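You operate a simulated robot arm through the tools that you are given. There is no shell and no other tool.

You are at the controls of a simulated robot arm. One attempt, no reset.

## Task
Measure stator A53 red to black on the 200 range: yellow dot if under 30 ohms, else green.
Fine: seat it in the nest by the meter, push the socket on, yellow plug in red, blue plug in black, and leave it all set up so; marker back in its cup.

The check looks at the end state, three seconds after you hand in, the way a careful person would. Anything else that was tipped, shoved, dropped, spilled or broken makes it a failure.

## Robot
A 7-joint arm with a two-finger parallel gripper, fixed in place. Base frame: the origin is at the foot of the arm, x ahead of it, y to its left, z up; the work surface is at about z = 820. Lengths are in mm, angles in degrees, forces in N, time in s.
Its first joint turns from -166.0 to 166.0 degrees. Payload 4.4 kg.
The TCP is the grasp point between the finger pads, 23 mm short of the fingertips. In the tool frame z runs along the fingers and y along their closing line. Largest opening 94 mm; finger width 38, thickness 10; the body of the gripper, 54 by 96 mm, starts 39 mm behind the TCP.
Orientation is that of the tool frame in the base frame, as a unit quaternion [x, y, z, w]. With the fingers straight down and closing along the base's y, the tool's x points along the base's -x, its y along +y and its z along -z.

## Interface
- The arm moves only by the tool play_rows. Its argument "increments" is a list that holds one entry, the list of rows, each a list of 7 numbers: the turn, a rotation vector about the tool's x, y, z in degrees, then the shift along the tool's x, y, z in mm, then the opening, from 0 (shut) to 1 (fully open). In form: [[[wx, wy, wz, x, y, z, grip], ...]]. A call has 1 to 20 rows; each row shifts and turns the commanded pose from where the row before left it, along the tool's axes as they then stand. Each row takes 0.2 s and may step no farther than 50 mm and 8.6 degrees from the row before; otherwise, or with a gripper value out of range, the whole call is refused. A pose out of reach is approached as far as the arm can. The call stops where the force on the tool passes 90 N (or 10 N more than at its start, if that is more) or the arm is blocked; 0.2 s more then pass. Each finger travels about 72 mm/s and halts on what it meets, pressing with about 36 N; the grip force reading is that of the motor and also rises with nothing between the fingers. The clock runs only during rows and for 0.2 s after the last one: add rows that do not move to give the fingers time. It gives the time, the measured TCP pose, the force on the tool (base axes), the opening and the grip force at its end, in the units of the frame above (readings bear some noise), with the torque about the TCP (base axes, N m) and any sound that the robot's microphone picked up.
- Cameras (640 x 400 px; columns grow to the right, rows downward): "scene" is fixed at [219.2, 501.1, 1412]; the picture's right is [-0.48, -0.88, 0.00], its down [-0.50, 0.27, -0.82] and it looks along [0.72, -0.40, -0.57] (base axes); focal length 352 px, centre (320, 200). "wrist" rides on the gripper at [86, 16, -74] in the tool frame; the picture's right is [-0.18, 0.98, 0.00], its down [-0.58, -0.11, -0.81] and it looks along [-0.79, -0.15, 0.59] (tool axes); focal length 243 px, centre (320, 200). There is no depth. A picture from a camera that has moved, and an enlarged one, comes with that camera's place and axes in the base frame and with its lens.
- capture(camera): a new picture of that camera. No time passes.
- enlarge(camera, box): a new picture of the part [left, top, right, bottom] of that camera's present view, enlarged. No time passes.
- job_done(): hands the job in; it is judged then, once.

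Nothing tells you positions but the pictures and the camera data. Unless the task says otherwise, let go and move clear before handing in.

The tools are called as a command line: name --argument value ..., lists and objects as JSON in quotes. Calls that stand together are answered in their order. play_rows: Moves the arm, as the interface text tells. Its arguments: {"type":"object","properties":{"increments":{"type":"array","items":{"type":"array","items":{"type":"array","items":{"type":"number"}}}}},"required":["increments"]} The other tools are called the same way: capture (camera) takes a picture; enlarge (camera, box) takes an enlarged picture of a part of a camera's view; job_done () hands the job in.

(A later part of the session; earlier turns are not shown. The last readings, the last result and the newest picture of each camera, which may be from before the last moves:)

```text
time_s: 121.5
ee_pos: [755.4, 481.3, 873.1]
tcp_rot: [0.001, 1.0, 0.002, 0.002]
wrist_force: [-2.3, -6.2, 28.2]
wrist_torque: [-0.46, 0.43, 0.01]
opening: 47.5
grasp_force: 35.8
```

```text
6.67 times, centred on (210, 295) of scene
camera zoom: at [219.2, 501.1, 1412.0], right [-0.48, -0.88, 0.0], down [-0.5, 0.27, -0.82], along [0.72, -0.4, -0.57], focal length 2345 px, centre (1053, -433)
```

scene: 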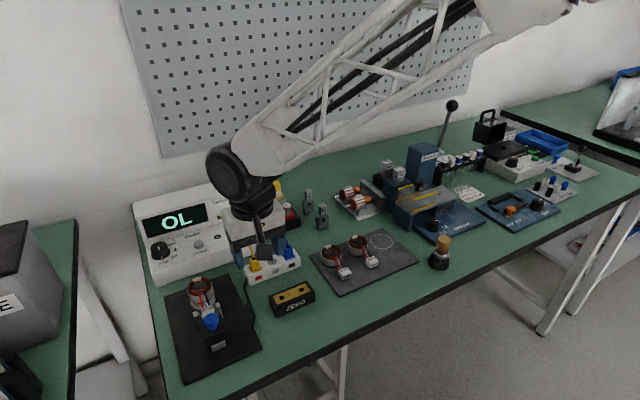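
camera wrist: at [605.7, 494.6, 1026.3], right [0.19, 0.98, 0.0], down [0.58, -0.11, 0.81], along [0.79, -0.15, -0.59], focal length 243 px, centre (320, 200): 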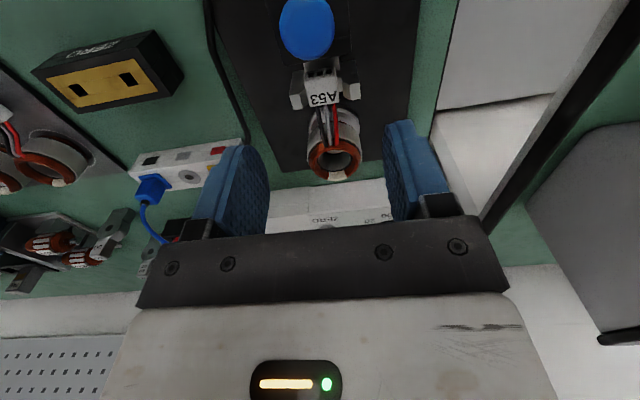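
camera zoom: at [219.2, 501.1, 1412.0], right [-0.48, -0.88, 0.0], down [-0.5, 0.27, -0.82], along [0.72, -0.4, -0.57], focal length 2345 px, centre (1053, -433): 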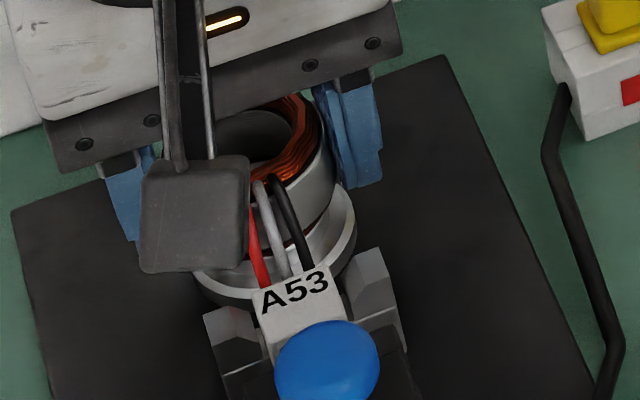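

The stop height stays the same wherever I shift sideways, and the contact point is at the radius of the post's step. So the stator is resting flat on its seat. I'll release here and inspect from above.

play_rows --increments '[[[0, 0, 0, 0, 0, -1.2, 0.45], [0, 0, 0, 0, 0, 0, 0.52], [0, 0, 0, 0, 0, 0, 0.68], [0, 0, 0, 0, 0, 0, 0.68], [0, 0, 0, 0, 0, -25, 0.68], [0, 0, 0, 0, 0, -25, 0.68], [0, 0, 0, 0, 0, 0, 0.68]]]'

enlarge --camera "wrist" --box '[240, 0, 400, 200]'

enlarge --camera "wrist" --box '[240, 60, 400, 200]'

```text
time_s: 123.0
ee_pos: [754.6, 480.8, 923.8]
tcp_rot: [0.001, 1.0, 0.002, 0.001]
wrist_force: [0.3, 0.8, -0.9]
wrist_torque: [-0.03, -0.02, 0.05]
opening: 63.9
grasp_force: 0.0
```

```text
2.00 times, centred on (320, 100) of wrist
camera zoom: at [666.9, 497.9, 996.7], right [0.19, 0.98, 0.0], down [0.58, -0.11, 0.81], along [0.79, -0.15, -0.59], focal length 485 px, centre (320, 400)
```

zoom: 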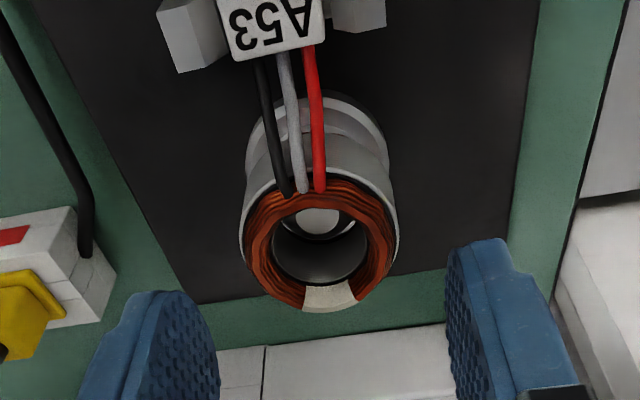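

```text
2.86 times, centred on (320, 130) of wrist
camera zoom: at [666.9, 497.9, 996.7], right [0.19, 0.98, 0.0], down [0.58, -0.11, 0.81], along [0.79, -0.15, -0.59], focal length 693 px, centre (320, 400)
```

zoom: 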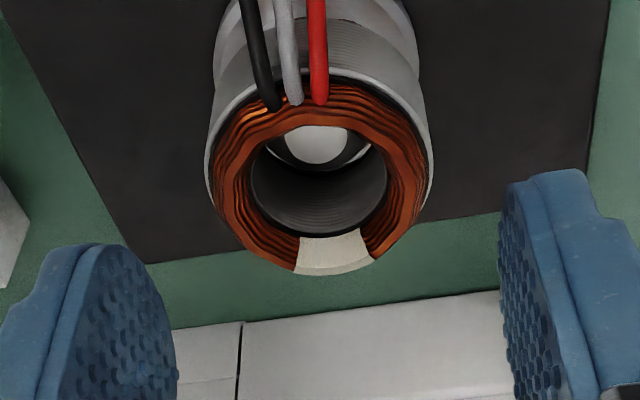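

The post is now centred in the bore. I'll move aside for a clean scene view to judge the seating height.

play_rows --increments '[[[0, 0, 0, 0, 0, -30, 0.68], [0, 0, 0, 0, -45, -10, 0.68], [0, 0, 0, 0, -45, 0, 0.68], [0, 0, 0, 0, -25, 0, 0.68], [0, 0, 0, 0, 0, 0, 0.68]]]'

enlarge --camera "scene" --box '[180, 265, 240, 325]'

enlarge --camera "scene" --box '[185, 270, 225, 310]'

```text
time_s: 124.2
ee_pos: [754.7, 363.4, 962.9]
tcp_rot: [0.0, 1.0, 0.002, 0.0]
wrist_force: [1.2, 0.4, 0.6]
wrist_torque: [0.02, -0.02, -0.01]
opening: 63.9
grasp_force: 0.1
```

```text
6.67 times, centred on (210, 295) of scene
camera zoom: at [219.2, 501.1, 1412.0], right [-0.48, -0.88, 0.0], down [-0.5, 0.27, -0.82], along [0.72, -0.4, -0.57], focal length 2345 px, centre (1053, -433)
```

zoom: 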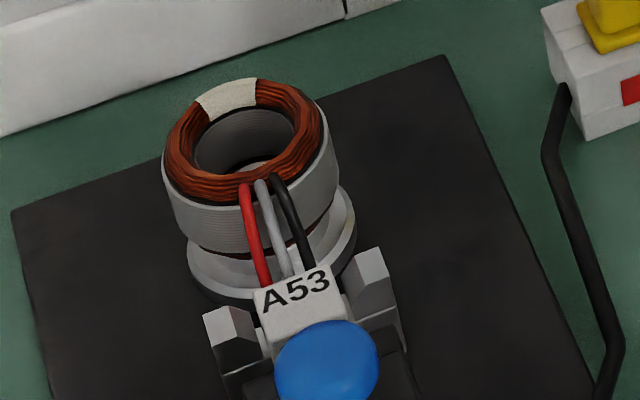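

```text
10.00 times, centred on (205, 290) of scene
camera zoom: at [219.2, 501.1, 1412.0], right [-0.48, -0.88, 0.0], down [-0.5, 0.27, -0.82], along [0.72, -0.4, -0.57], focal length 3518 px, centre (1470, -700)
```

zoom: 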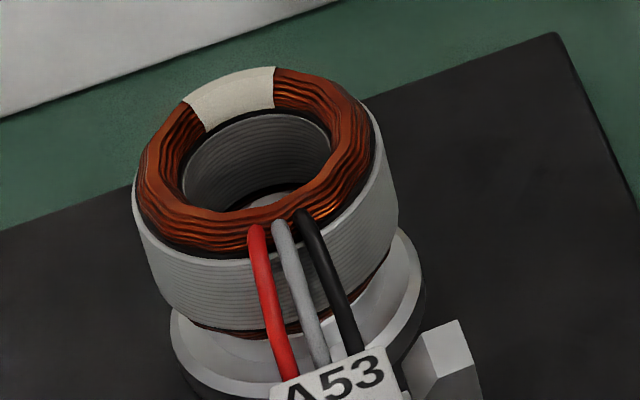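

I need to tell whether it's fully seated or hung on the cone. I'll go back above for a strong zoom into the bore.

play_rows --increments '[[[0, 0, 0, 0, 45, 0, 0.68], [0, 0, 0, 0, 45, 0, 0.68], [0, 0, 0, 0, 25, 0, 0.68], [0, 0, 0, 0, 0, 0, 0.68]]]'

enlarge --camera "wrist" --box '[290, 70, 350, 120]'

enlarge --camera "wrist" --box '[260, 0, 380, 80]'

```text
time_s: 125.2
ee_pos: [754.2, 482.2, 963.6]
tcp_rot: [0.001, 1.0, 0.002, 0.0]
wrist_force: [-0.1, -0.1, 0.4]
wrist_torque: [-0.02, 0.0, 0.0]
opening: 63.9
grasp_force: 0.1
```

```text
8.00 times, centred on (320, 95) of wrist
camera zoom: at [667.6, 498.8, 1037.0], right [0.18, 0.98, 0.0], down [0.58, -0.11, 0.81], along [0.79, -0.15, -0.59], focal length 1941 px, centre (320, 1040)
```

zoom: 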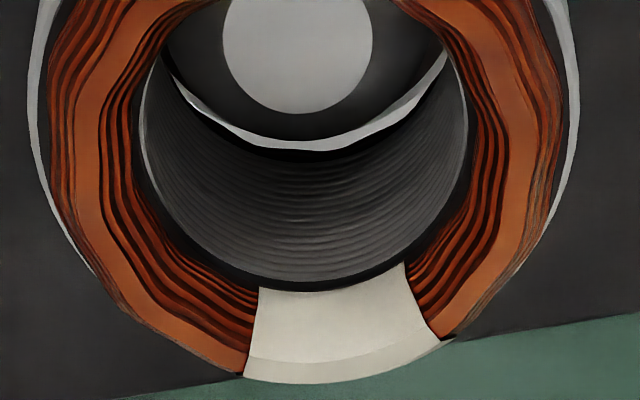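

```text
5.00 times, centred on (320, 40) of wrist
camera zoom: at [667.6, 498.8, 1037.0], right [0.18, 0.98, 0.0], down [0.58, -0.11, 0.81], along [0.79, -0.15, -0.59], focal length 1213 px, centre (320, 1000)
```

zoom: 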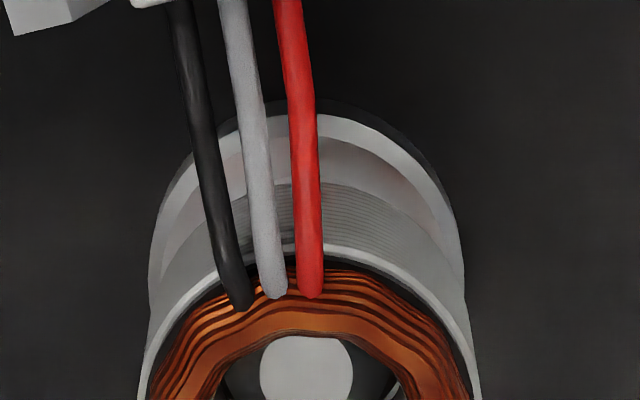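

The bore view shows a bright sliver beyond the cone on the +x side: the ring is still hung on the cone base, a little too far +x/+y. I'll regrip, move (−0.8, −0.4) and press gently.

play_rows --increments '[[[0, 0, 0, 0, 0, 30, 0.68], [0, 0, 0, 0, 0, 30, 0.68], [0, 0, 0, 0, 0, 20, 0.68], [0, 0, 0, 0, 0, 9, 0.68], [0, 0, 0, 0, 0, 0, 0.45], [0, 0, 0, 0, 0, 0, 0.45], [0, 0, 0, 0, 0, 0, 0.45]]]'

play_rows --increments '[[[0, 0, 0, 0.8, -0.4, -1.5, 0.45], [0, 0, 0, 0, 0, 1.5, 0.45], [0, 0, 0, 0, 0, 0, 0.45]]]'

play_rows --increments '[[[0, 0, 0, 0, 0, 1.5, 0.45], [0, 0, 0, 0, 0, 0, 0.45]]]'

```text
time_s: 126.8
ee_pos: [753.4, 478.9, 874.2]
tcp_rot: [0.0, 1.0, 0.001, 0.0]
wrist_force: [-0.1, -0.6, 0.9]
wrist_torque: [-0.03, -0.02, 0.0]
opening: 47.3
grasp_force: 35.9
```

```text
time_s: 127.7
ee_pos: [752.6, 480.4, 873.3]
tcp_rot: [0.0, 1.0, 0.002, 0.0]
wrist_force: [-13.3, -2.6, 1.3]
wrist_torque: [-0.06, 0.31, 0.01]
opening: 47.5
grasp_force: 36.2
```

```text
time_s: 128.2
ee_pos: [754.0, 481.5, 873.9]
tcp_rot: [0.002, 1.0, 0.001, 0.001]
wrist_force: [-25.9, -4.3, 13.9]
wrist_torque: [-0.32, 0.39, -0.04]
opening: 47.5
grasp_force: 36.1
```

The post pushes the ring toward −x (26 N). I'll follow by another 1.2 mm and keep the light press.

play_rows --increments '[[[0, 0, 0, 1.2, -0.2, 0, 0.45], [0, 0, 0, 0, 0, 0, 0.45]]]'

play_rows --increments '[[[0, 0, 0, 0, 0, 1, 0.45], [0, 0, 0, 0, 0, 0, 0.45]]]'

```text
time_s: 128.8
ee_pos: [753.7, 480.2, 873.2]
tcp_rot: [0.0, 1.0, 0.002, 0.002]
wrist_force: [3.5, 1.4, 10.2]
wrist_torque: [-0.17, -0.14, 0.06]
opening: 47.4
grasp_force: 35.6
```

```text
time_s: 129.4
ee_pos: [752.9, 480.8, 872.7]
tcp_rot: [0.001, 1.0, 0.003, 0.002]
wrist_force: [9.4, 4.9, 26.4]
wrist_torque: [-0.22, -0.26, 0.1]
opening: 47.2
grasp_force: 35.6
```

The bore is captured on the cone near its base with tight lateral play. I'll dither ±0.7 mm under light downforce to let it slip over.

play_rows --increments '[[[0, 0, 0, -0.4, 0.2, 0, 0.45], [0, 0, 0, -0.7, 0, 0.2, 0.45], [0, 0, 0, 0.7, 0.7, 0.2, 0.45], [0, 0, 0, 0.7, -0.7, 0.2, 0.45], [0, 0, 0, -0.7, -0.7, 0.2, 0.45], [0, 0, 0, -0.7, 0.7, 0.2, 0.45], [0, 0, 0, 0.7, 0, 0, 0.45], [0, 0, 0, 0, 0, 0, 0.45]]]'

```text
time_s: 131.2
ee_pos: [752.9, 480.6, 869.0]
tcp_rot: [0.001, 1.0, 0.002, 0.0]
wrist_force: [-5.7, 2.6, 20.4]
wrist_torque: [-0.18, 0.0, -0.06]
opening: 47.1
grasp_force: 35.9
```

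It's moving down (z≈869). I'll continue the same way.

play_rows --increments '[[[0, 0, 0, -0.6, 0, 0.4, 0.45], [0, 0, 0, 0.6, 0.6, 0.4, 0.45], [0, 0, 0, 0.6, -0.6, 0.4, 0.45], [0, 0, 0, -0.6, -0.6, 0.4, 0.45], [0, 0, 0, -0.6, 0.6, 0.4, 0.45], [0, 0, 0, 0.6, 0, 0, 0.45], [0, 0, 0, 0, 0, 0, 0.45]]]'

enlarge --camera "wrist" --box '[220, 0, 420, 230]'

enlarge --camera "scene" --box '[180, 265, 240, 325]'

```text
time_s: 132.8
ee_pos: [753.2, 480.3, 869.8]
tcp_rot: [0.001, 1.0, 0.002, 0.001]
wrist_force: [10.3, -2.7, 24.6]
wrist_torque: [-0.26, -0.31, 0.02]
opening: 47.2
grasp_force: 36.5
```

```text
1.74 times, centred on (320, 115) of wrist
camera zoom: at [666.5, 497.3, 942.7], right [0.19, 0.98, 0.0], down [0.58, -0.11, 0.81], along [0.79, -0.15, -0.59], focal length 422 px, centre (320, 348)
```

zoom: 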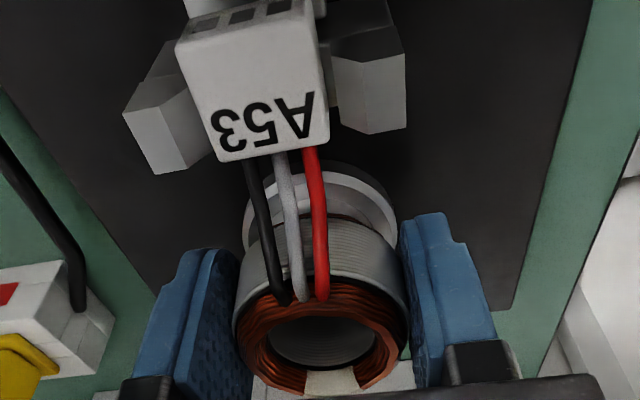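

```text
6.67 times, centred on (210, 295) of scene
camera zoom: at [219.2, 501.1, 1412.0], right [-0.48, -0.88, 0.0], down [-0.5, 0.27, -0.82], along [0.72, -0.4, -0.57], focal length 2345 px, centre (1053, -433)
```

zoom: 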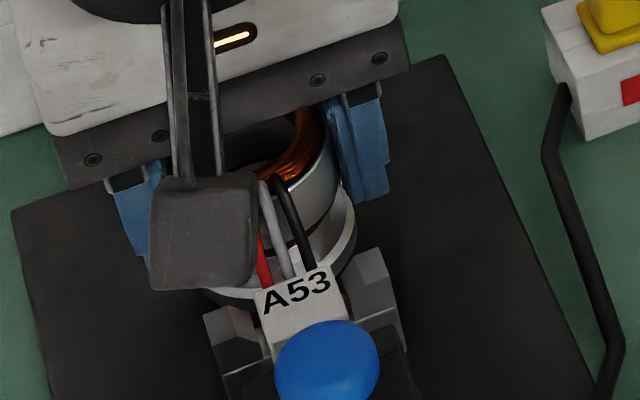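

The ring slipped up in the grip rather than going down, so it's still hung up. I'll release it, back off to the +y side and look at it from a low angle there.

play_rows --increments '[[[0, 0, 0, 0, 0, -1.5, 0.45], [0, 0, 0, 0, 0, 0, 0.6], [0, 0, 0, 0, 0, 0, 0.68], [0, 0, 0, 0, 0, -30, 0.68], [0, 0, 0, 0, 0, -35, 0.68], [0, 0, 0, 0, 40, 0, 0.68], [0, 0, 0, 0, 40, 0, 0.68], [0, 0, 8.5, 0, 0, 0, 0.68], [0, 0, 8.5, 0, 0, 0, 0.68], [0, 0, 8.5, 0, 0, 0, 0.68], [0, 0, 8.5, 0, 0, 0, 0.68], [0, 0, 8.5, 0, 0, 0, 0.68], [0, 0, 8.5, 0, 0, 0, 0.68], [0, 0, 8.5, 0, 0, 0, 0.68], [0, 0, 8.5, 0, 0, 0, 0.68], [0, 0, 8.5, 0, 0, 0, 0.68], [0, 0, 8.5, 0, 0, 0, 0.68], [0, 0, 0, 0, 0, 0, 0.68]]]'

capture --camera "wrist"

enlarge --camera "scene" --box '[160, 250, 260, 330]'

```text
time_s: 136.7
ee_pos: [753.6, 560.5, 934.0]
tcp_rot: [0.677, 0.736, 0.003, 0.0]
wrist_force: [-0.3, -0.7, 0.2]
wrist_torque: [0.01, 0.0, 0.02]
opening: 64.0
grasp_force: 0.0
```

```text
taken
camera wrist: at [761.9, 648.2, 1009.3], right [0.99, -0.1, 0.0], down [-0.06, -0.59, 0.8], along [-0.08, -0.8, -0.59], focal length 243 px, centre (320, 200)
```

wrist: 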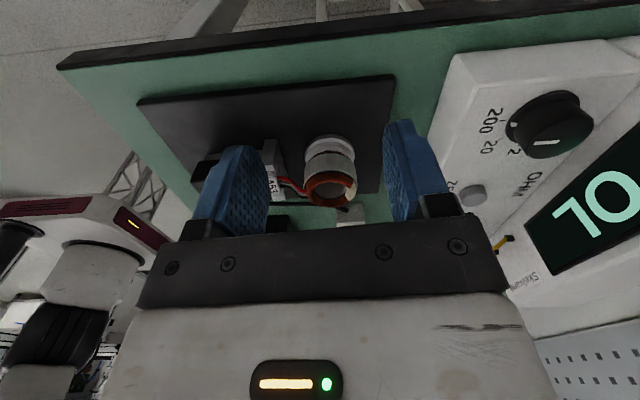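

```text
5.00 times, centred on (210, 290) of scene
camera zoom: at [219.2, 501.1, 1412.0], right [-0.48, -0.88, 0.0], down [-0.5, 0.27, -0.82], along [0.72, -0.4, -0.57], focal length 1759 px, centre (870, -250)
```

zoom: 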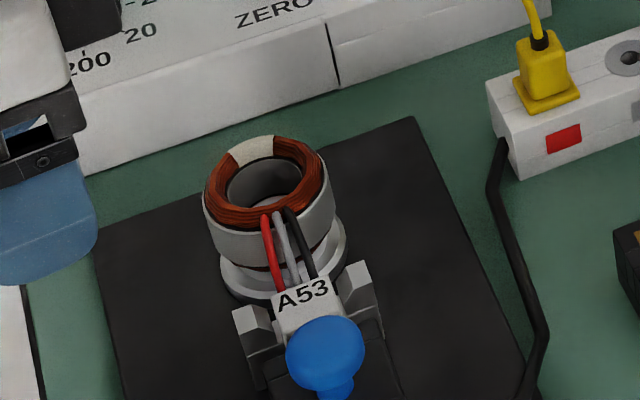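

play_rows --increments '[[[0, -8.3, 0, 0, 0, 0, 0.68], [0, -8.3, 0, 0, 0, 0, 0.68], [0, -8.3, 0, 0, 0, 0, 0.68], [0, 0, 0, 21, 0, 45, 0.68], [0, 0, 0, 0, 0, 0, 0.68]]]'

capture --camera "wrist"

enlarge --camera "wrist" --box '[240, 80, 390, 200]'

```text
time_s: 137.8
ee_pos: [753.4, 560.5, 885.3]
tcp_rot: [0.66, 0.72, -0.144, 0.158]
wrist_force: [-0.6, 1.1, 0.3]
wrist_torque: [-0.03, 0.0, -0.06]
opening: 64.0
grasp_force: 0.1
```

```text
taken
camera wrist: at [759.5, 672.6, 916.0], right [0.99, -0.08, 0.08], down [-0.09, -0.2, 0.98], along [-0.06, -0.98, -0.21], focal length 243 px, centre (320, 200)
```

wrist: 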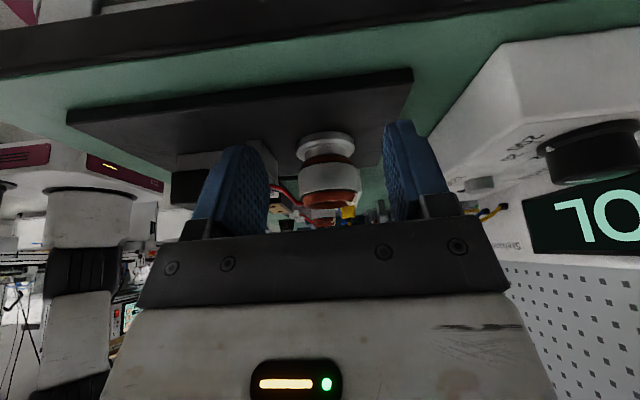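

```text
3.33 times, centred on (315, 140) of wrist
camera zoom: at [759.5, 672.6, 916.0], right [0.99, -0.08, 0.08], down [-0.09, -0.2, 0.98], along [-0.06, -0.98, -0.21], focal length 809 px, centre (337, 400)
```

zoom: 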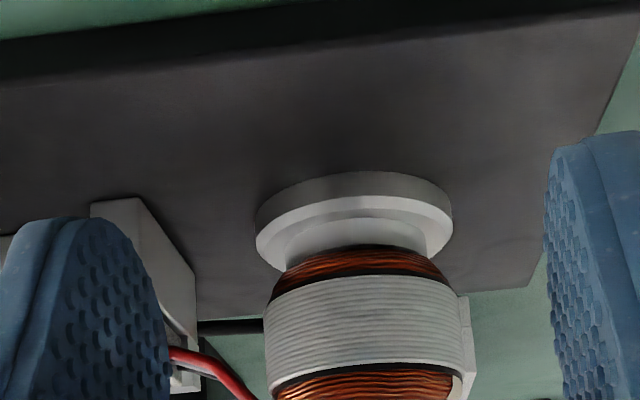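

From this side the bottom winding sits directly on the step with no gap and the stator is level, so it is seated. I'll shift sideways to check the connector against the socket.

play_rows --increments '[[[0, 0, 0, 0, -32, 0, 0.9], [0, 0, 0, 0, -32, 0, 0.9], [0, 0, 0, 0, 0, 0, 0.9]]]'

capture --camera "wrist"

enlarge --camera "wrist" --box '[240, 90, 400, 210]'

```text
time_s: 138.7
ee_pos: [689.7, 555.6, 884.3]
tcp_rot: [0.66, 0.72, -0.144, 0.158]
wrist_force: [0.7, 0.3, 0.0]
wrist_torque: [0.02, 0.0, -0.01]
opening: 84.5
grasp_force: 0.1
```

```text
taken
camera wrist: at [696.0, 666.9, 916.0], right [0.99, -0.08, 0.08], down [-0.09, -0.2, 0.98], along [-0.06, -0.98, -0.21], focal length 243 px, centre (320, 200)
```

wrist: 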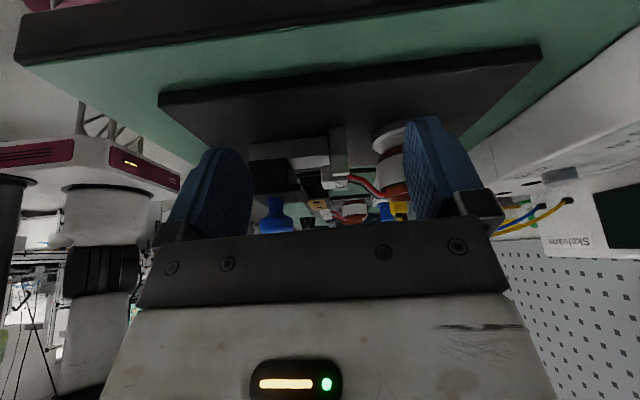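

```text
3.33 times, centred on (320, 150) of wrist
camera zoom: at [696.0, 666.9, 916.0], right [0.99, -0.08, 0.08], down [-0.09, -0.2, 0.98], along [-0.06, -0.98, -0.21], focal length 809 px, centre (320, 367)
```

zoom: 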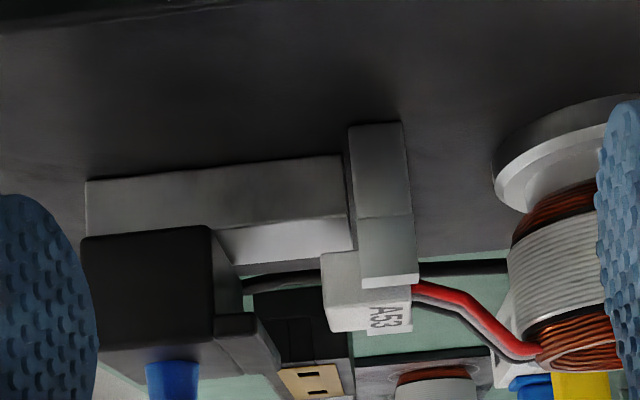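

The connector sits at socket height between the towers, with a clear gap to the carriage. I'll look at the blue knob before pushing.

enlarge --camera "wrist" --box '[230, 140, 350, 240]'

enlarge --camera "scene" --box '[185, 290, 235, 340]'

```text
4.00 times, centred on (290, 190) of wrist
camera zoom: at [696.0, 666.9, 916.0], right [0.99, -0.08, 0.08], down [-0.09, -0.2, 0.98], along [-0.06, -0.98, -0.21], focal length 970 px, centre (440, 240)
```

zoom: 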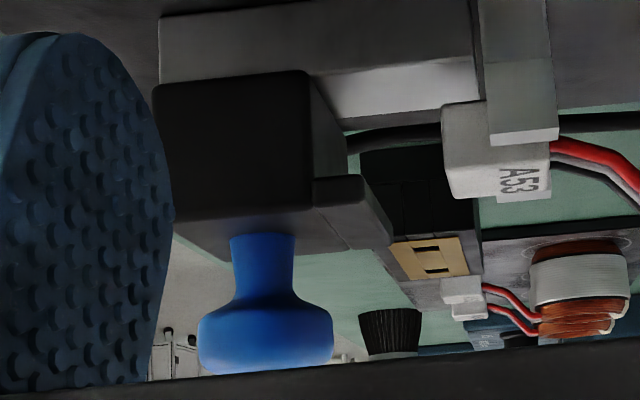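

```text
8.00 times, centred on (210, 315) of scene
camera zoom: at [219.2, 501.1, 1412.0], right [-0.48, -0.88, 0.0], down [-0.5, 0.27, -0.82], along [0.72, -0.4, -0.57], focal length 2814 px, centre (1200, -720)
```

zoom: 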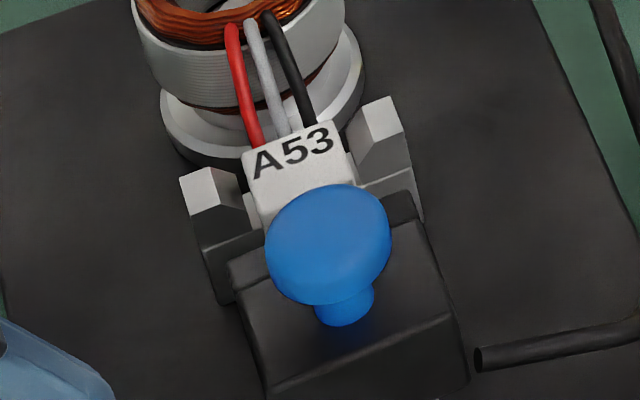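

The geometry is clear now: ball knob at about (649, 481, 890), carriage top z 872, and the socket must travel about 28 mm. I'll restore the tool orientation and go above the knob.

play_rows --increments '[[[0, 0, 0, -21, 0, -45, 0.9], [0, 8.3, 0, 0, 0, 0, 0.6], [0, 8.3, 0, 0, 0, 0, 0.6], [0, 8.3, 0, 0, 0, -30, 0.6], [0, 0, -8.5, 0, 0, 0, 0.6], [0, 0, -8.5, 0, 0, 0, 0.6], [0, 0, -8.5, 0, 0, 0, 0.6], [0, 0, -8.5, 0, 0, 0, 0.6], [0, 0, -8.5, 0, 0, 0, 0.6], [0, 0, -8.5, 0, 0, 0, 0.6], [0, 0, -8.5, 0, 0, 0, 0.6], [0, 0, -8.5, 0, 0, 0, 0.6], [0, 0, -8.5, 0, 0, 0, 0.6], [0, 0, -8.5, 0, 0, 0, 0.6], [0, 0, 0, 0, 0, 0, 0.6]]]'

capture --camera "wrist"

```text
time_s: 141.8
ee_pos: [689.0, 559.6, 965.0]
tcp_rot: [0.0, 1.0, 0.002, 0.0]
wrist_force: [-0.5, 0.0, 0.5]
wrist_torque: [-0.04, 0.02, 0.0]
opening: 56.3
grasp_force: 0.0
```

```text
taken
camera wrist: at [602.2, 575.3, 1038.0], right [0.18, 0.98, 0.0], down [0.58, -0.11, 0.81], along [0.79, -0.15, -0.59], focal length 243 px, centre (320, 200)
```

wrist: 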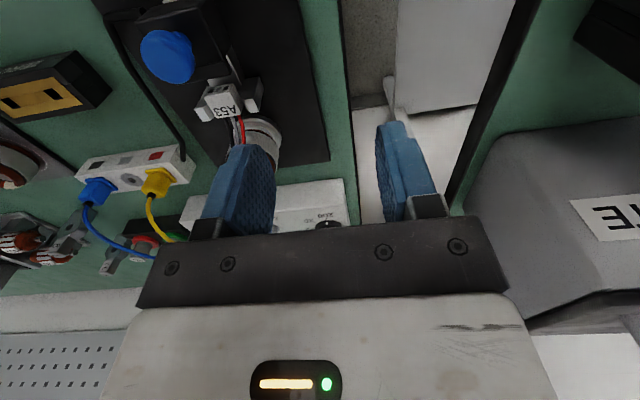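

play_rows --increments '[[[0, 0, 0, 20, -39, 0, 0.5], [0, 0, 0, 20, -39, 0, 0.5], [0, 0, 0, 0, 0, 20, 0.5], [0, 0, 0, 0, 0, 0, 0.5]]]'

capture --camera "wrist"

enlarge --camera "scene" --box '[160, 250, 260, 350]'

```text
time_s: 142.8
ee_pos: [649.4, 480.7, 944.2]
tcp_rot: [0.001, 1.0, 0.001, 0.0]
wrist_force: [0.1, -0.7, -0.3]
wrist_torque: [0.01, 0.03, 0.04]
opening: 46.9
grasp_force: 0.0
```

```text
taken
camera wrist: at [563.0, 497.1, 1017.5], right [0.19, 0.98, 0.0], down [0.58, -0.11, 0.81], along [0.79, -0.15, -0.59], focal length 243 px, centre (320, 200)
```

wrist: 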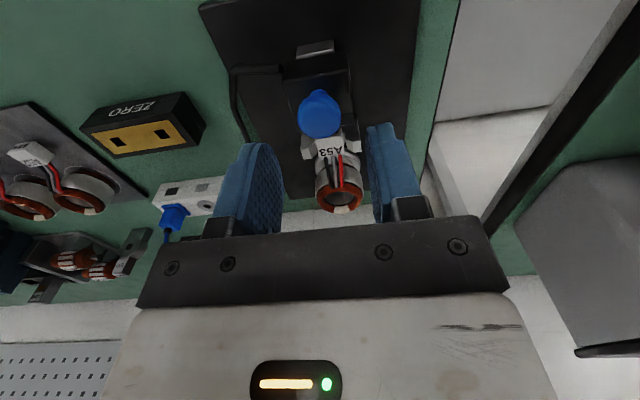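

```text
4.00 times, centred on (210, 300) of scene
camera zoom: at [219.2, 501.1, 1412.0], right [-0.48, -0.88, 0.0], down [-0.5, 0.27, -0.82], along [0.72, -0.4, -0.57], focal length 1407 px, centre (760, -200)
```

zoom: 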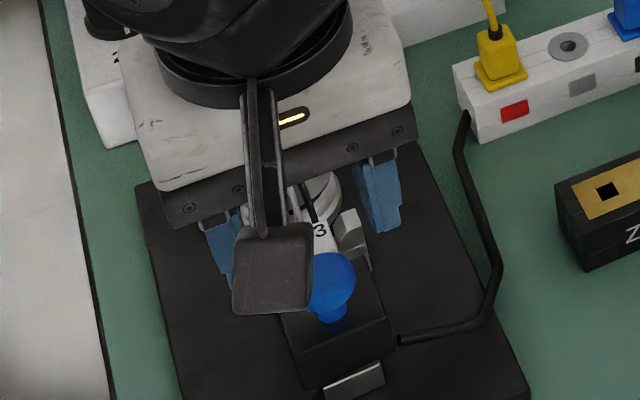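

Aligned over the knob. I'll go down so the fingertips stay above the carriage top, and grip.

play_rows --increments '[[[0, 0, 0, 1, 0, 20, 0.5], [0, 0, 0, 0, 0, 20, 0.5], [0, 0, 0, 0, 0, 5, 0.5], [0, 0, 0, 0, 0, 0, 0.2], [0, 0, 0, 0, 0, 0, 0.2], [0, 0, 0, 0, 0, 0, 0.2]]]'

enlarge --camera "wrist" --box '[220, 60, 420, 220]'

```text
time_s: 144.2
ee_pos: [648.7, 481.4, 899.0]
tcp_rot: [0.001, 1.0, 0.002, 0.0]
wrist_force: [0.0, -7.7, -1.2]
wrist_torque: [-0.21, -0.17, 0.03]
opening: 25.6
grasp_force: 45.2
```

```text
2.50 times, centred on (320, 140) of wrist
camera zoom: at [561.3, 497.1, 972.1], right [0.19, 0.98, 0.0], down [0.58, -0.11, 0.81], along [0.79, -0.15, -0.59], focal length 606 px, centre (320, 350)
```

zoom: 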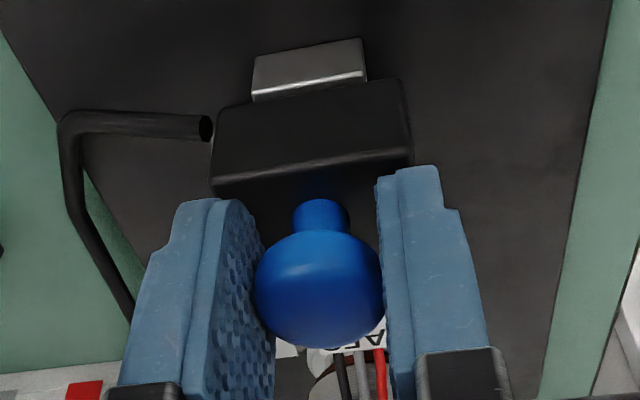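

The knob is gripped. I'll push +x in small steps.

play_rows --increments '[[[0, 0, 0, -4, 0, 0, 0.2], [0, 0, 0, -4, 0, 0, 0.2], [0, 0, 0, -4, 0, 0, 0.2], [0, 0, 0, -3, 0, 0, 0.2], [0, 0, 0, 0, 0, 0, 0.2]]]'

enlarge --camera "scene" --box '[170, 260, 250, 340]'

```text
time_s: 145.4
ee_pos: [663.4, 479.9, 898.5]
tcp_rot: [0.001, 1.0, 0.002, 0.0]
wrist_force: [-0.5, -10.3, -8.5]
wrist_torque: [-0.19, 0.1, -0.04]
opening: 25.4
grasp_force: 43.9
```

```text
5.00 times, centred on (210, 300) of scene
camera zoom: at [219.2, 501.1, 1412.0], right [-0.48, -0.88, 0.0], down [-0.5, 0.27, -0.82], along [0.72, -0.4, -0.57], focal length 1759 px, centre (870, -300)
```

zoom: 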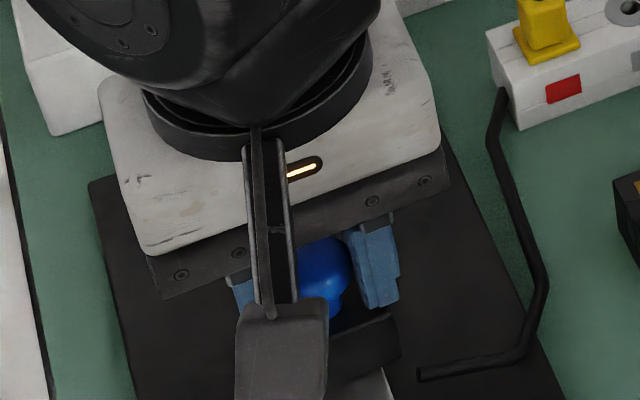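

It slides freely, moving with the grip. I'll continue.

play_rows --increments '[[[0, 0, 0, -3, -0.5, 0, 0.2], [0, 0, 0, -3, 0, 0, 0.2], [0, 0, 0, -2, 0, 0, 0.2], [0, 0, 0, 0, 0, 0, 0.2]]]'

play_rows --increments '[[[0, 0, 0, -2, 0, 0, 0.2], [0, 0, 0, -2, 0, 0, 0.2], [0, 0, 0, 0, 0, 0, 0.2]]]'

capture --camera "scene"

```text
time_s: 146.4
ee_pos: [670.3, 480.0, 897.6]
tcp_rot: [0.001, 1.0, 0.002, 0.0]
wrist_force: [-12.9, -10.3, -3.1]
wrist_torque: [-0.21, 0.12, 0.0]
opening: 25.7
grasp_force: 44.8
```

```text
time_s: 147.2
ee_pos: [674.0, 480.1, 898.0]
tcp_rot: [0.0, 1.0, 0.002, 0.0]
wrist_force: [-43.6, -7.7, 0.8]
wrist_torque: [-0.17, 0.29, -0.01]
opening: 25.8
grasp_force: 44.5
```

```text
taken
```

scene: 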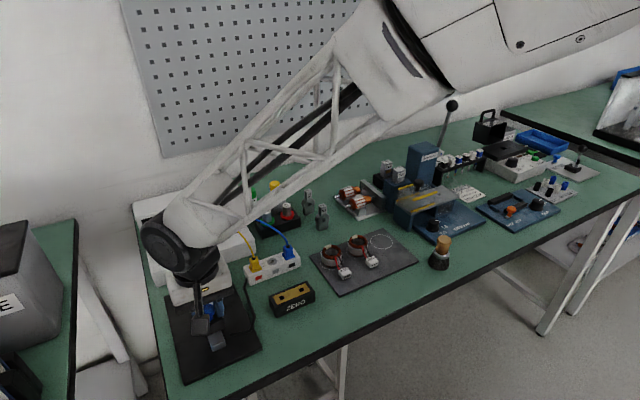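

play_rows --increments '[[[0, 0, 0, -1.5, 0, 0, 0.2], [0, 0, 0, 0, 0, 0, 0.2]]]'

enlarge --camera "wrist" --box '[220, 60, 420, 220]'

```text
time_s: 147.8
ee_pos: [675.3, 480.1, 897.0]
tcp_rot: [0.001, 1.0, 0.002, 0.0]
wrist_force: [-43.1, 1.5, -5.5]
wrist_torque: [-0.12, 0.22, 0.03]
opening: 25.7
grasp_force: 45.0
```

```text
2.50 times, centred on (320, 140) of wrist
camera zoom: at [588.9, 497.1, 971.8], right [0.18, 0.98, 0.0], down [0.58, -0.11, 0.81], along [0.79, -0.15, -0.59], focal length 606 px, centre (320, 350)
```

zoom: 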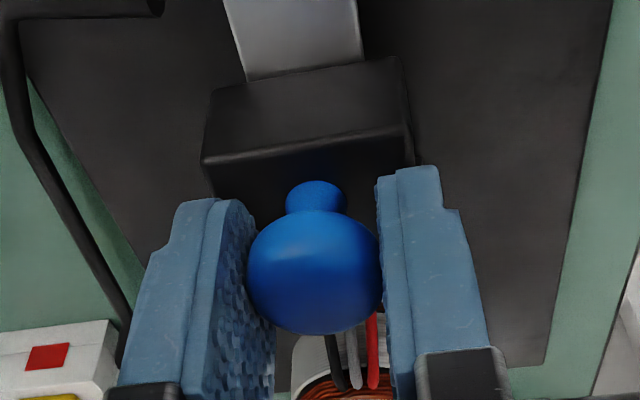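

The ball now slips in the grip at about 43 N. I'll release, rise and check whether the meter reads.

play_rows --increments '[[[0, 0, 0, 1.5, 0, 0, 0.2], [0, 0, 0, 0, 0, 0, 0.5], [0, 0, 0, 0, 0, 0, 0.5], [0, 0, 0, 0, 0, -30, 0.5], [0, 0, 0, 10, -20, -30, 0.5], [0, 0, 0, 0, -45, -10, 0.5], [0, 0, 0, 0, -45, 0, 0.5], [0, 0, 0, 0, 0, 0, 0.5]]]'

capture --camera "scene"

enlarge --camera "scene" --box '[170, 260, 250, 340]'

capture --camera "wrist"

```text
time_s: 149.7
ee_pos: [663.5, 370.1, 965.7]
tcp_rot: [0.0, 1.0, 0.001, 0.0]
wrist_force: [0.8, -0.4, 0.1]
wrist_torque: [0.0, 0.0, -0.01]
opening: 46.7
grasp_force: 0.1
```

```text
taken
```

scene: 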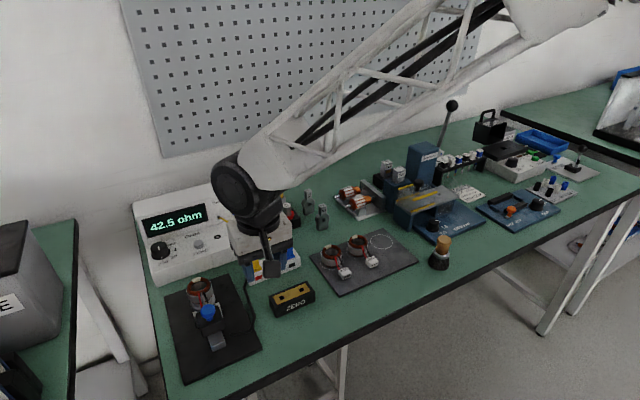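

```text
5.00 times, centred on (210, 300) of scene
camera zoom: at [219.2, 501.1, 1412.0], right [-0.48, -0.88, 0.0], down [-0.5, 0.27, -0.82], along [0.72, -0.4, -0.57], focal length 1759 px, centre (870, -300)
```

zoom: 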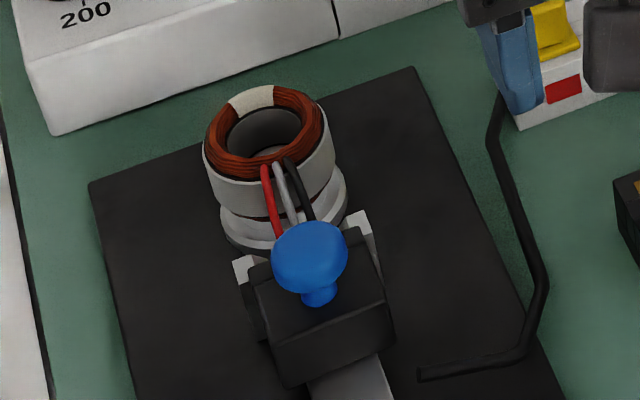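

```text
taken
camera wrist: at [576.0, 387.4, 1039.8], right [0.19, 0.98, 0.0], down [0.58, -0.11, 0.81], along [0.79, -0.15, -0.59], focal length 243 px, centre (320, 200)
```

wrist: 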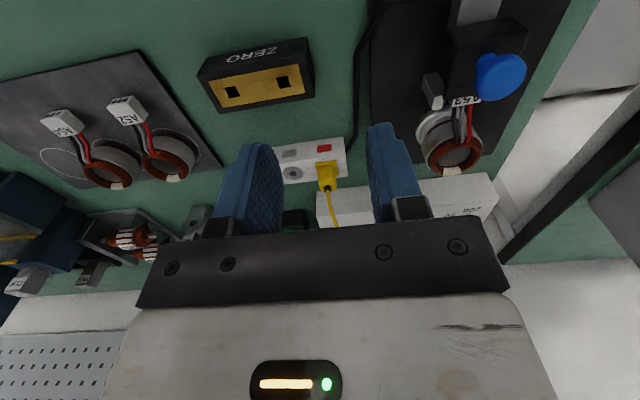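

The meter shows a reading. I'll zoom in to confirm it.

enlarge --camera "scene" --box '[130, 190, 230, 270]'

enlarge --camera "scene" --box '[180, 265, 230, 305]'

```text
5.00 times, centred on (180, 230) of scene
camera zoom: at [219.2, 501.1, 1412.0], right [-0.48, -0.88, 0.0], down [-0.5, 0.27, -0.82], along [0.72, -0.4, -0.57], focal length 1759 px, centre (1020, 50)
```

zoom: 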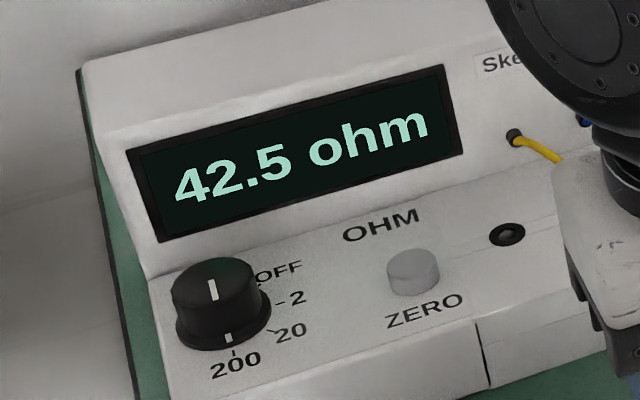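

```text
10.00 times, centred on (205, 285) of scene
camera zoom: at [219.2, 501.1, 1412.0], right [-0.48, -0.88, 0.0], down [-0.5, 0.27, -0.82], along [0.72, -0.4, -0.57], focal length 3518 px, centre (1470, -650)
```

zoom: 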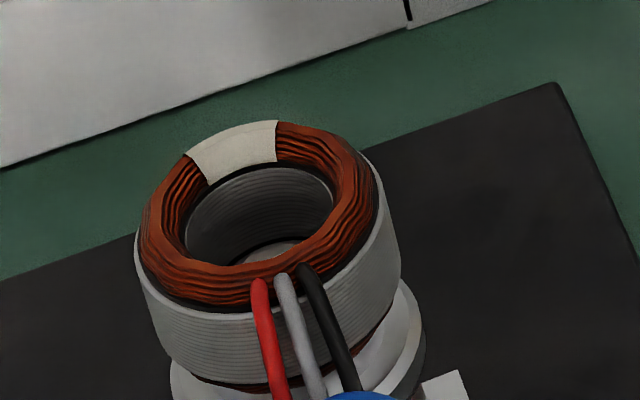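

42.5 ohm, which is not under 30, so the dot is green. The set-up stays as it is; now I'll go look at the green DOT marker.

play_rows --increments '[[[0, 0, 0, 0, 0, -40, 0.45], [0, 0, 0, -40, -13, 0, 0.45], [0, 0, 0, -40, -13, 0, 0.45], [0, 0, 0, -40, -13, 0, 0.45], [0, 0, 0, -40, -13, 0, 0.45], [0, 0, 0, -40, -13, 0, 0.45], [0, 0, 0, -30, -13, 0, 0.45], [0, 0, 0, 0, 0, 0, 0.45]]]'

capture --camera "wrist"

enlarge --camera "wrist" --box '[220, 50, 420, 210]'

enlarge --camera "scene" --box '[235, 170, 305, 230]'

```text
time_s: 151.4
ee_pos: [893.8, 290.6, 1009.5]
tcp_rot: [0.001, 1.0, 0.002, 0.001]
wrist_force: [-0.5, 1.0, 0.6]
wrist_torque: [0.0, 0.02, -0.02]
opening: 42.3
grasp_force: 0.1
```

```text
taken
camera wrist: at [807.4, 307.6, 1082.9], right [0.19, 0.98, 0.0], down [0.58, -0.11, 0.81], along [0.79, -0.15, -0.59], focal length 243 px, centre (320, 200)
```

wrist: 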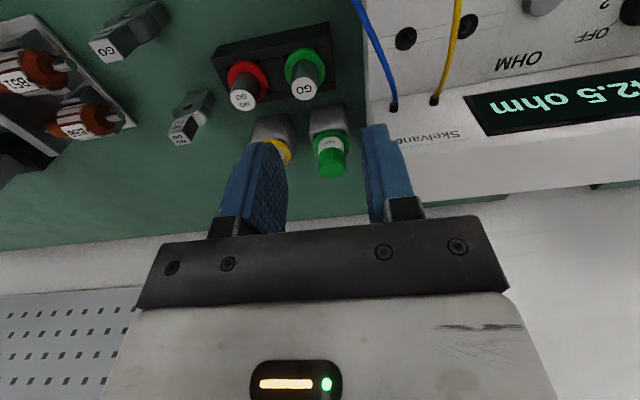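

```text
2.50 times, centred on (320, 130) of wrist
camera zoom: at [807.4, 307.6, 1082.9], right [0.19, 0.98, 0.0], down [0.58, -0.11, 0.81], along [0.79, -0.15, -0.59], focal length 606 px, centre (320, 375)
```

zoom: 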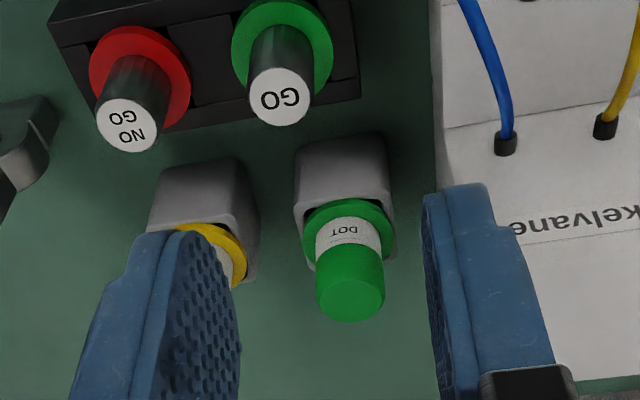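

```text
6.67 times, centred on (270, 200) of scene
camera zoom: at [219.2, 501.1, 1412.0], right [-0.48, -0.88, 0.0], down [-0.5, 0.27, -0.82], along [0.72, -0.4, -0.57], focal length 2345 px, centre (653, 200)
```

zoom: 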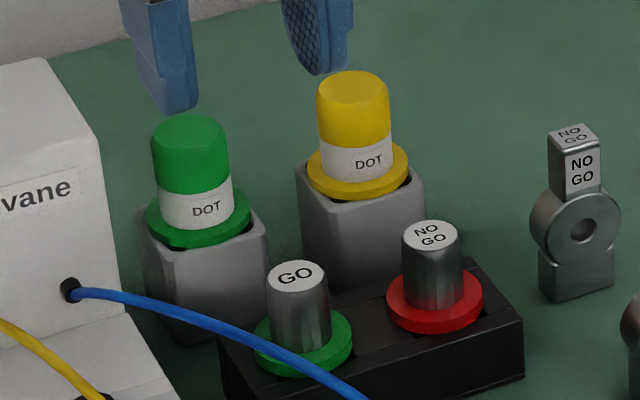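

The green marker stands at about (1003, 284), top z≈899, collar z≈860, close to the meter's side. I'll turn the gripper −90° so it closes along x and the body clears the meter.

play_rows --increments '[[[0, 0, -8.18, 0, 0, 0, 0.5], [0, 0, -8.18, 0, 0, 0, 0.5], [0, 0, -8.18, 0, 0, 0, 0.5], [0, 0, -8.18, 0, 0, 0, 0.5], [0, 0, -8.18, 0, 0, 0, 0.5], [0, 0, -8.18, 0, 0, 0, 0.5], [0, 0, -8.18, 0, 0, 0, 0.5], [0, 0, -8.18, 0, 0, 0, 0.5], [0, 0, -8.18, 0, 0, 0, 0.5], [0, 0, -8.18, 0, 0, 0, 0.5], [0, 0, -8.18, 0, 0, 0, 0.5], [0, 0, 0, 2, -36, 0, 0.5], [0, 0, 0, 2, -36, 0, 0.5], [0, 0, 0, 2, -36, 0, 0.5], [0, 0, 0, 0, 0, 0, 0.5]]]'

capture --camera "wrist"

capture --camera "scene"

```text
time_s: 154.7
ee_pos: [1004.6, 284.5, 1009.4]
tcp_rot: [-0.707, 0.707, 0.001, 0.001]
wrist_force: [-0.6, -0.4, -0.6]
wrist_torque: [0.01, -0.01, 0.0]
opening: 47.0
grasp_force: 0.1
```

```text
taken
camera wrist: at [987.8, 198.7, 1083.0], right [-0.98, 0.19, 0.0], down [0.11, 0.58, 0.81], along [0.15, 0.79, -0.59], focal length 243 px, centre (320, 200)
```

wrist: 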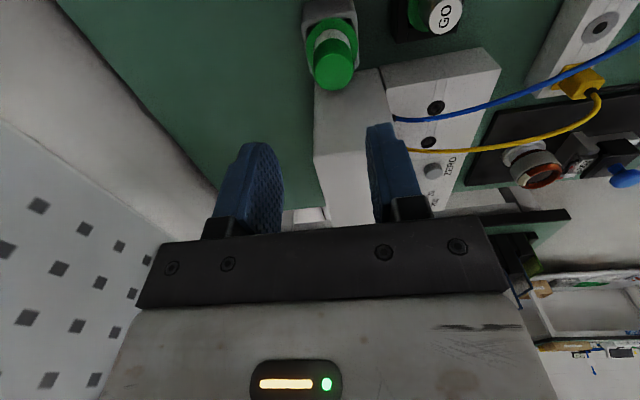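

```text
taken
```

scene: 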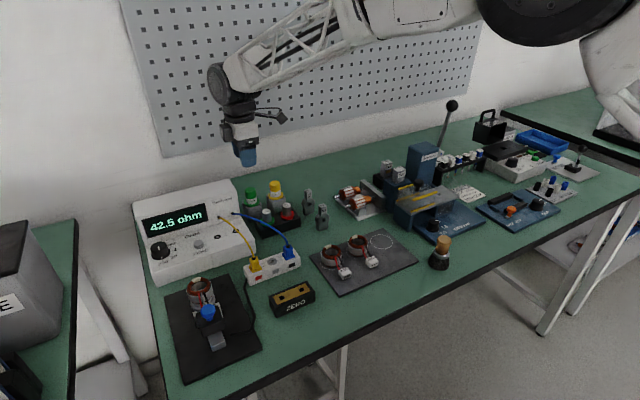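

The marker sits about 9.5 mm toward −x from the axis. I'll correct that and lower for a finer look.

play_rows --increments '[[[0, 0, 0, -1.8, 9.5, 15, 0.5], [0, 0, 0, 0, 0, 25, 0.5], [0, 0, 0, 0, 0, 0, 0.5]]]'

capture --camera "wrist"

enlarge --camera "scene" --box '[220, 130, 310, 230]'

```text
time_s: 155.4
ee_pos: [993.9, 286.6, 969.9]
tcp_rot: [-0.707, 0.708, 0.0, 0.002]
wrist_force: [-0.1, -0.1, -0.1]
wrist_torque: [0.01, -0.02, 0.02]
opening: 47.0
grasp_force: 0.1
```

```text
taken
camera wrist: at [977.1, 201.2, 1043.0], right [-0.98, 0.19, 0.0], down [0.11, 0.58, 0.81], along [0.15, 0.79, -0.59], focal length 243 px, centre (320, 200)
```

wrist: 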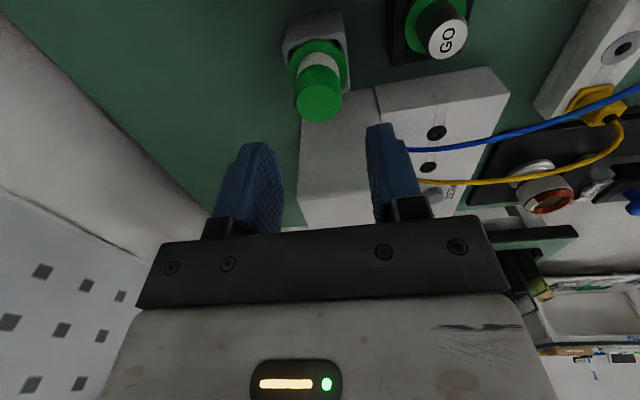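

```text
4.00 times, centred on (265, 180) of scene
camera zoom: at [219.2, 501.1, 1412.0], right [-0.48, -0.88, 0.0], down [-0.5, 0.27, -0.82], along [0.72, -0.4, -0.57], focal length 1407 px, centre (540, 280)
```

zoom: 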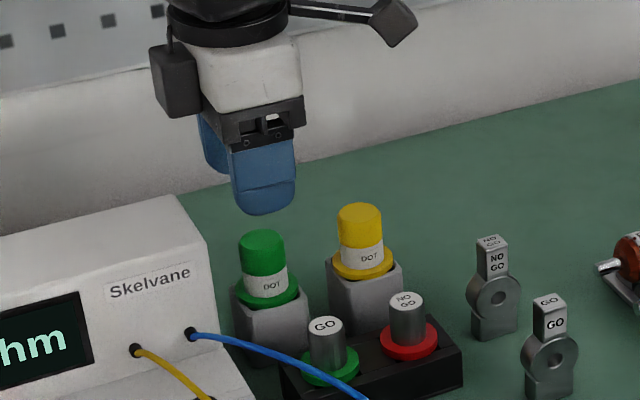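

The marker centre is now consistent at about (994, 285), top z≈905. I'll lower with a small correction.

play_rows --increments '[[[0, 0, 0, 1.5, -0.4, 20, 0.5], [0, 0, 0, 0, 0, 20, 0.5], [0, 0, 0, 0, 0, 0, 0.5]]]'

enlarge --camera "wrist" --box '[220, 60, 420, 220]'

enlarge --camera "scene" --box '[220, 150, 310, 230]'

```text
time_s: 156.2
ee_pos: [994.8, 286.6, 929.7]
tcp_rot: [-0.706, 0.708, 0.002, 0.002]
wrist_force: [1.2, 0.3, 0.1]
wrist_torque: [0.0, -0.01, 0.01]
opening: 47.0
grasp_force: 0.0
```

```text
2.50 times, centred on (320, 140) of wrist
camera zoom: at [978.2, 199.4, 1003.0], right [-0.98, 0.19, 0.0], down [0.11, 0.58, 0.81], along [0.15, 0.79, -0.59], focal length 606 px, centre (320, 350)
```

zoom: 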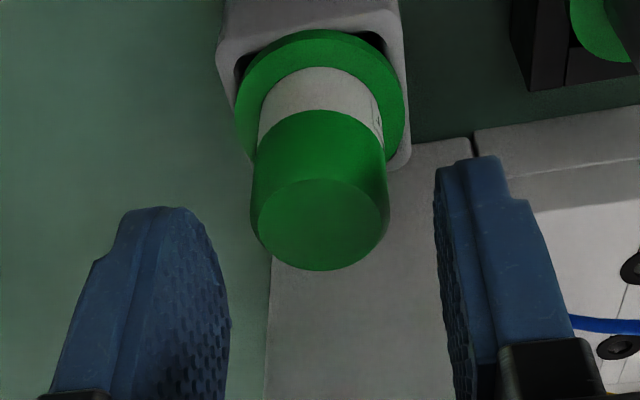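

```text
5.00 times, centred on (265, 190) of scene
camera zoom: at [219.2, 501.1, 1412.0], right [-0.48, -0.88, 0.0], down [-0.5, 0.27, -0.82], along [0.72, -0.4, -0.57], focal length 1759 px, centre (595, 250)
```

zoom: 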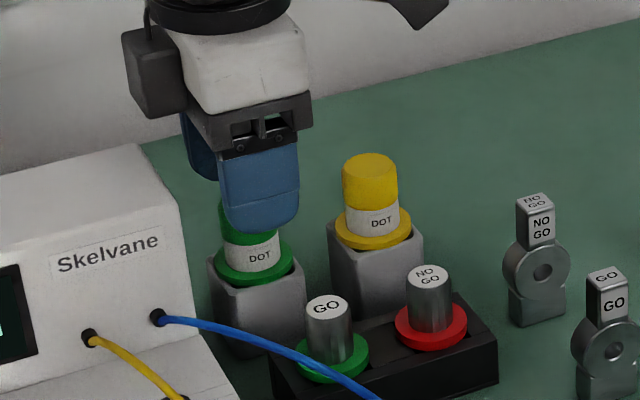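

Well centred. I'll go down and grip.

play_rows --increments '[[[0, 0, 0, -1, -0.2, 17, 0.5], [0, 0, 0, 0, 0, 17, 0.5], [0, 0, 0, 0, 0, 0, 0.5]]]'

play_rows --increments '[[[0, 0, 0, 0, 0, 0, 0.2], [0, 0, 0, 0, 0, 0, 0.2], [0, 0, 0, 0, 0, 0, 0.2]]]'

enlarge --camera "wrist" --box '[220, 60, 420, 220]'

enlarge --camera "scene" --box '[220, 150, 310, 230]'

```text
time_s: 157.1
ee_pos: [995.0, 286.4, 899.0]
tcp_rot: [-0.707, 0.707, 0.0, 0.004]
wrist_force: [-15.2, -5.8, 35.5]
wrist_torque: [1.82, -0.1, 0.75]
opening: 47.3
grasp_force: 0.0
```

```text
time_s: 157.8
ee_pos: [993.4, 286.9, 899.7]
tcp_rot: [-0.707, 0.708, 0.001, 0.004]
wrist_force: [-7.5, -4.9, 61.5]
wrist_torque: [2.65, 0.62, 0.53]
opening: 28.6
grasp_force: 36.3
```

```text
2.50 times, centred on (320, 140) of wrist
camera zoom: at [977.8, 200.8, 972.0], right [-0.98, 0.19, 0.0], down [0.11, 0.58, 0.81], along [0.15, 0.8, -0.59], focal length 606 px, centre (320, 350)
```

zoom: 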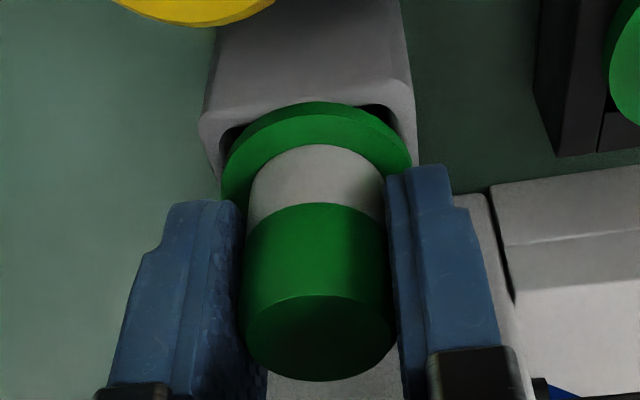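

```text
5.00 times, centred on (265, 190) of scene
camera zoom: at [219.2, 501.1, 1412.0], right [-0.48, -0.88, 0.0], down [-0.5, 0.27, -0.82], along [0.72, -0.4, -0.57], focal length 1759 px, centre (595, 250)
```

zoom: 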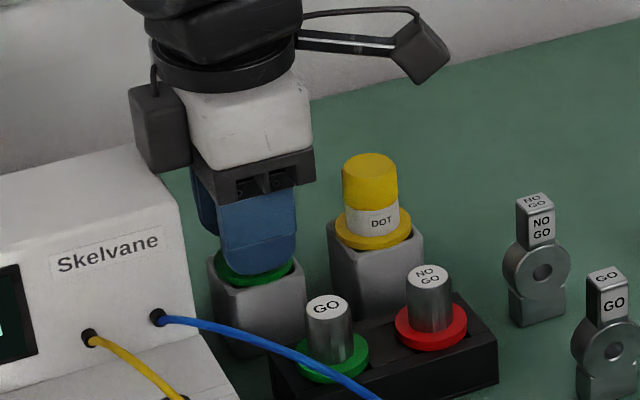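

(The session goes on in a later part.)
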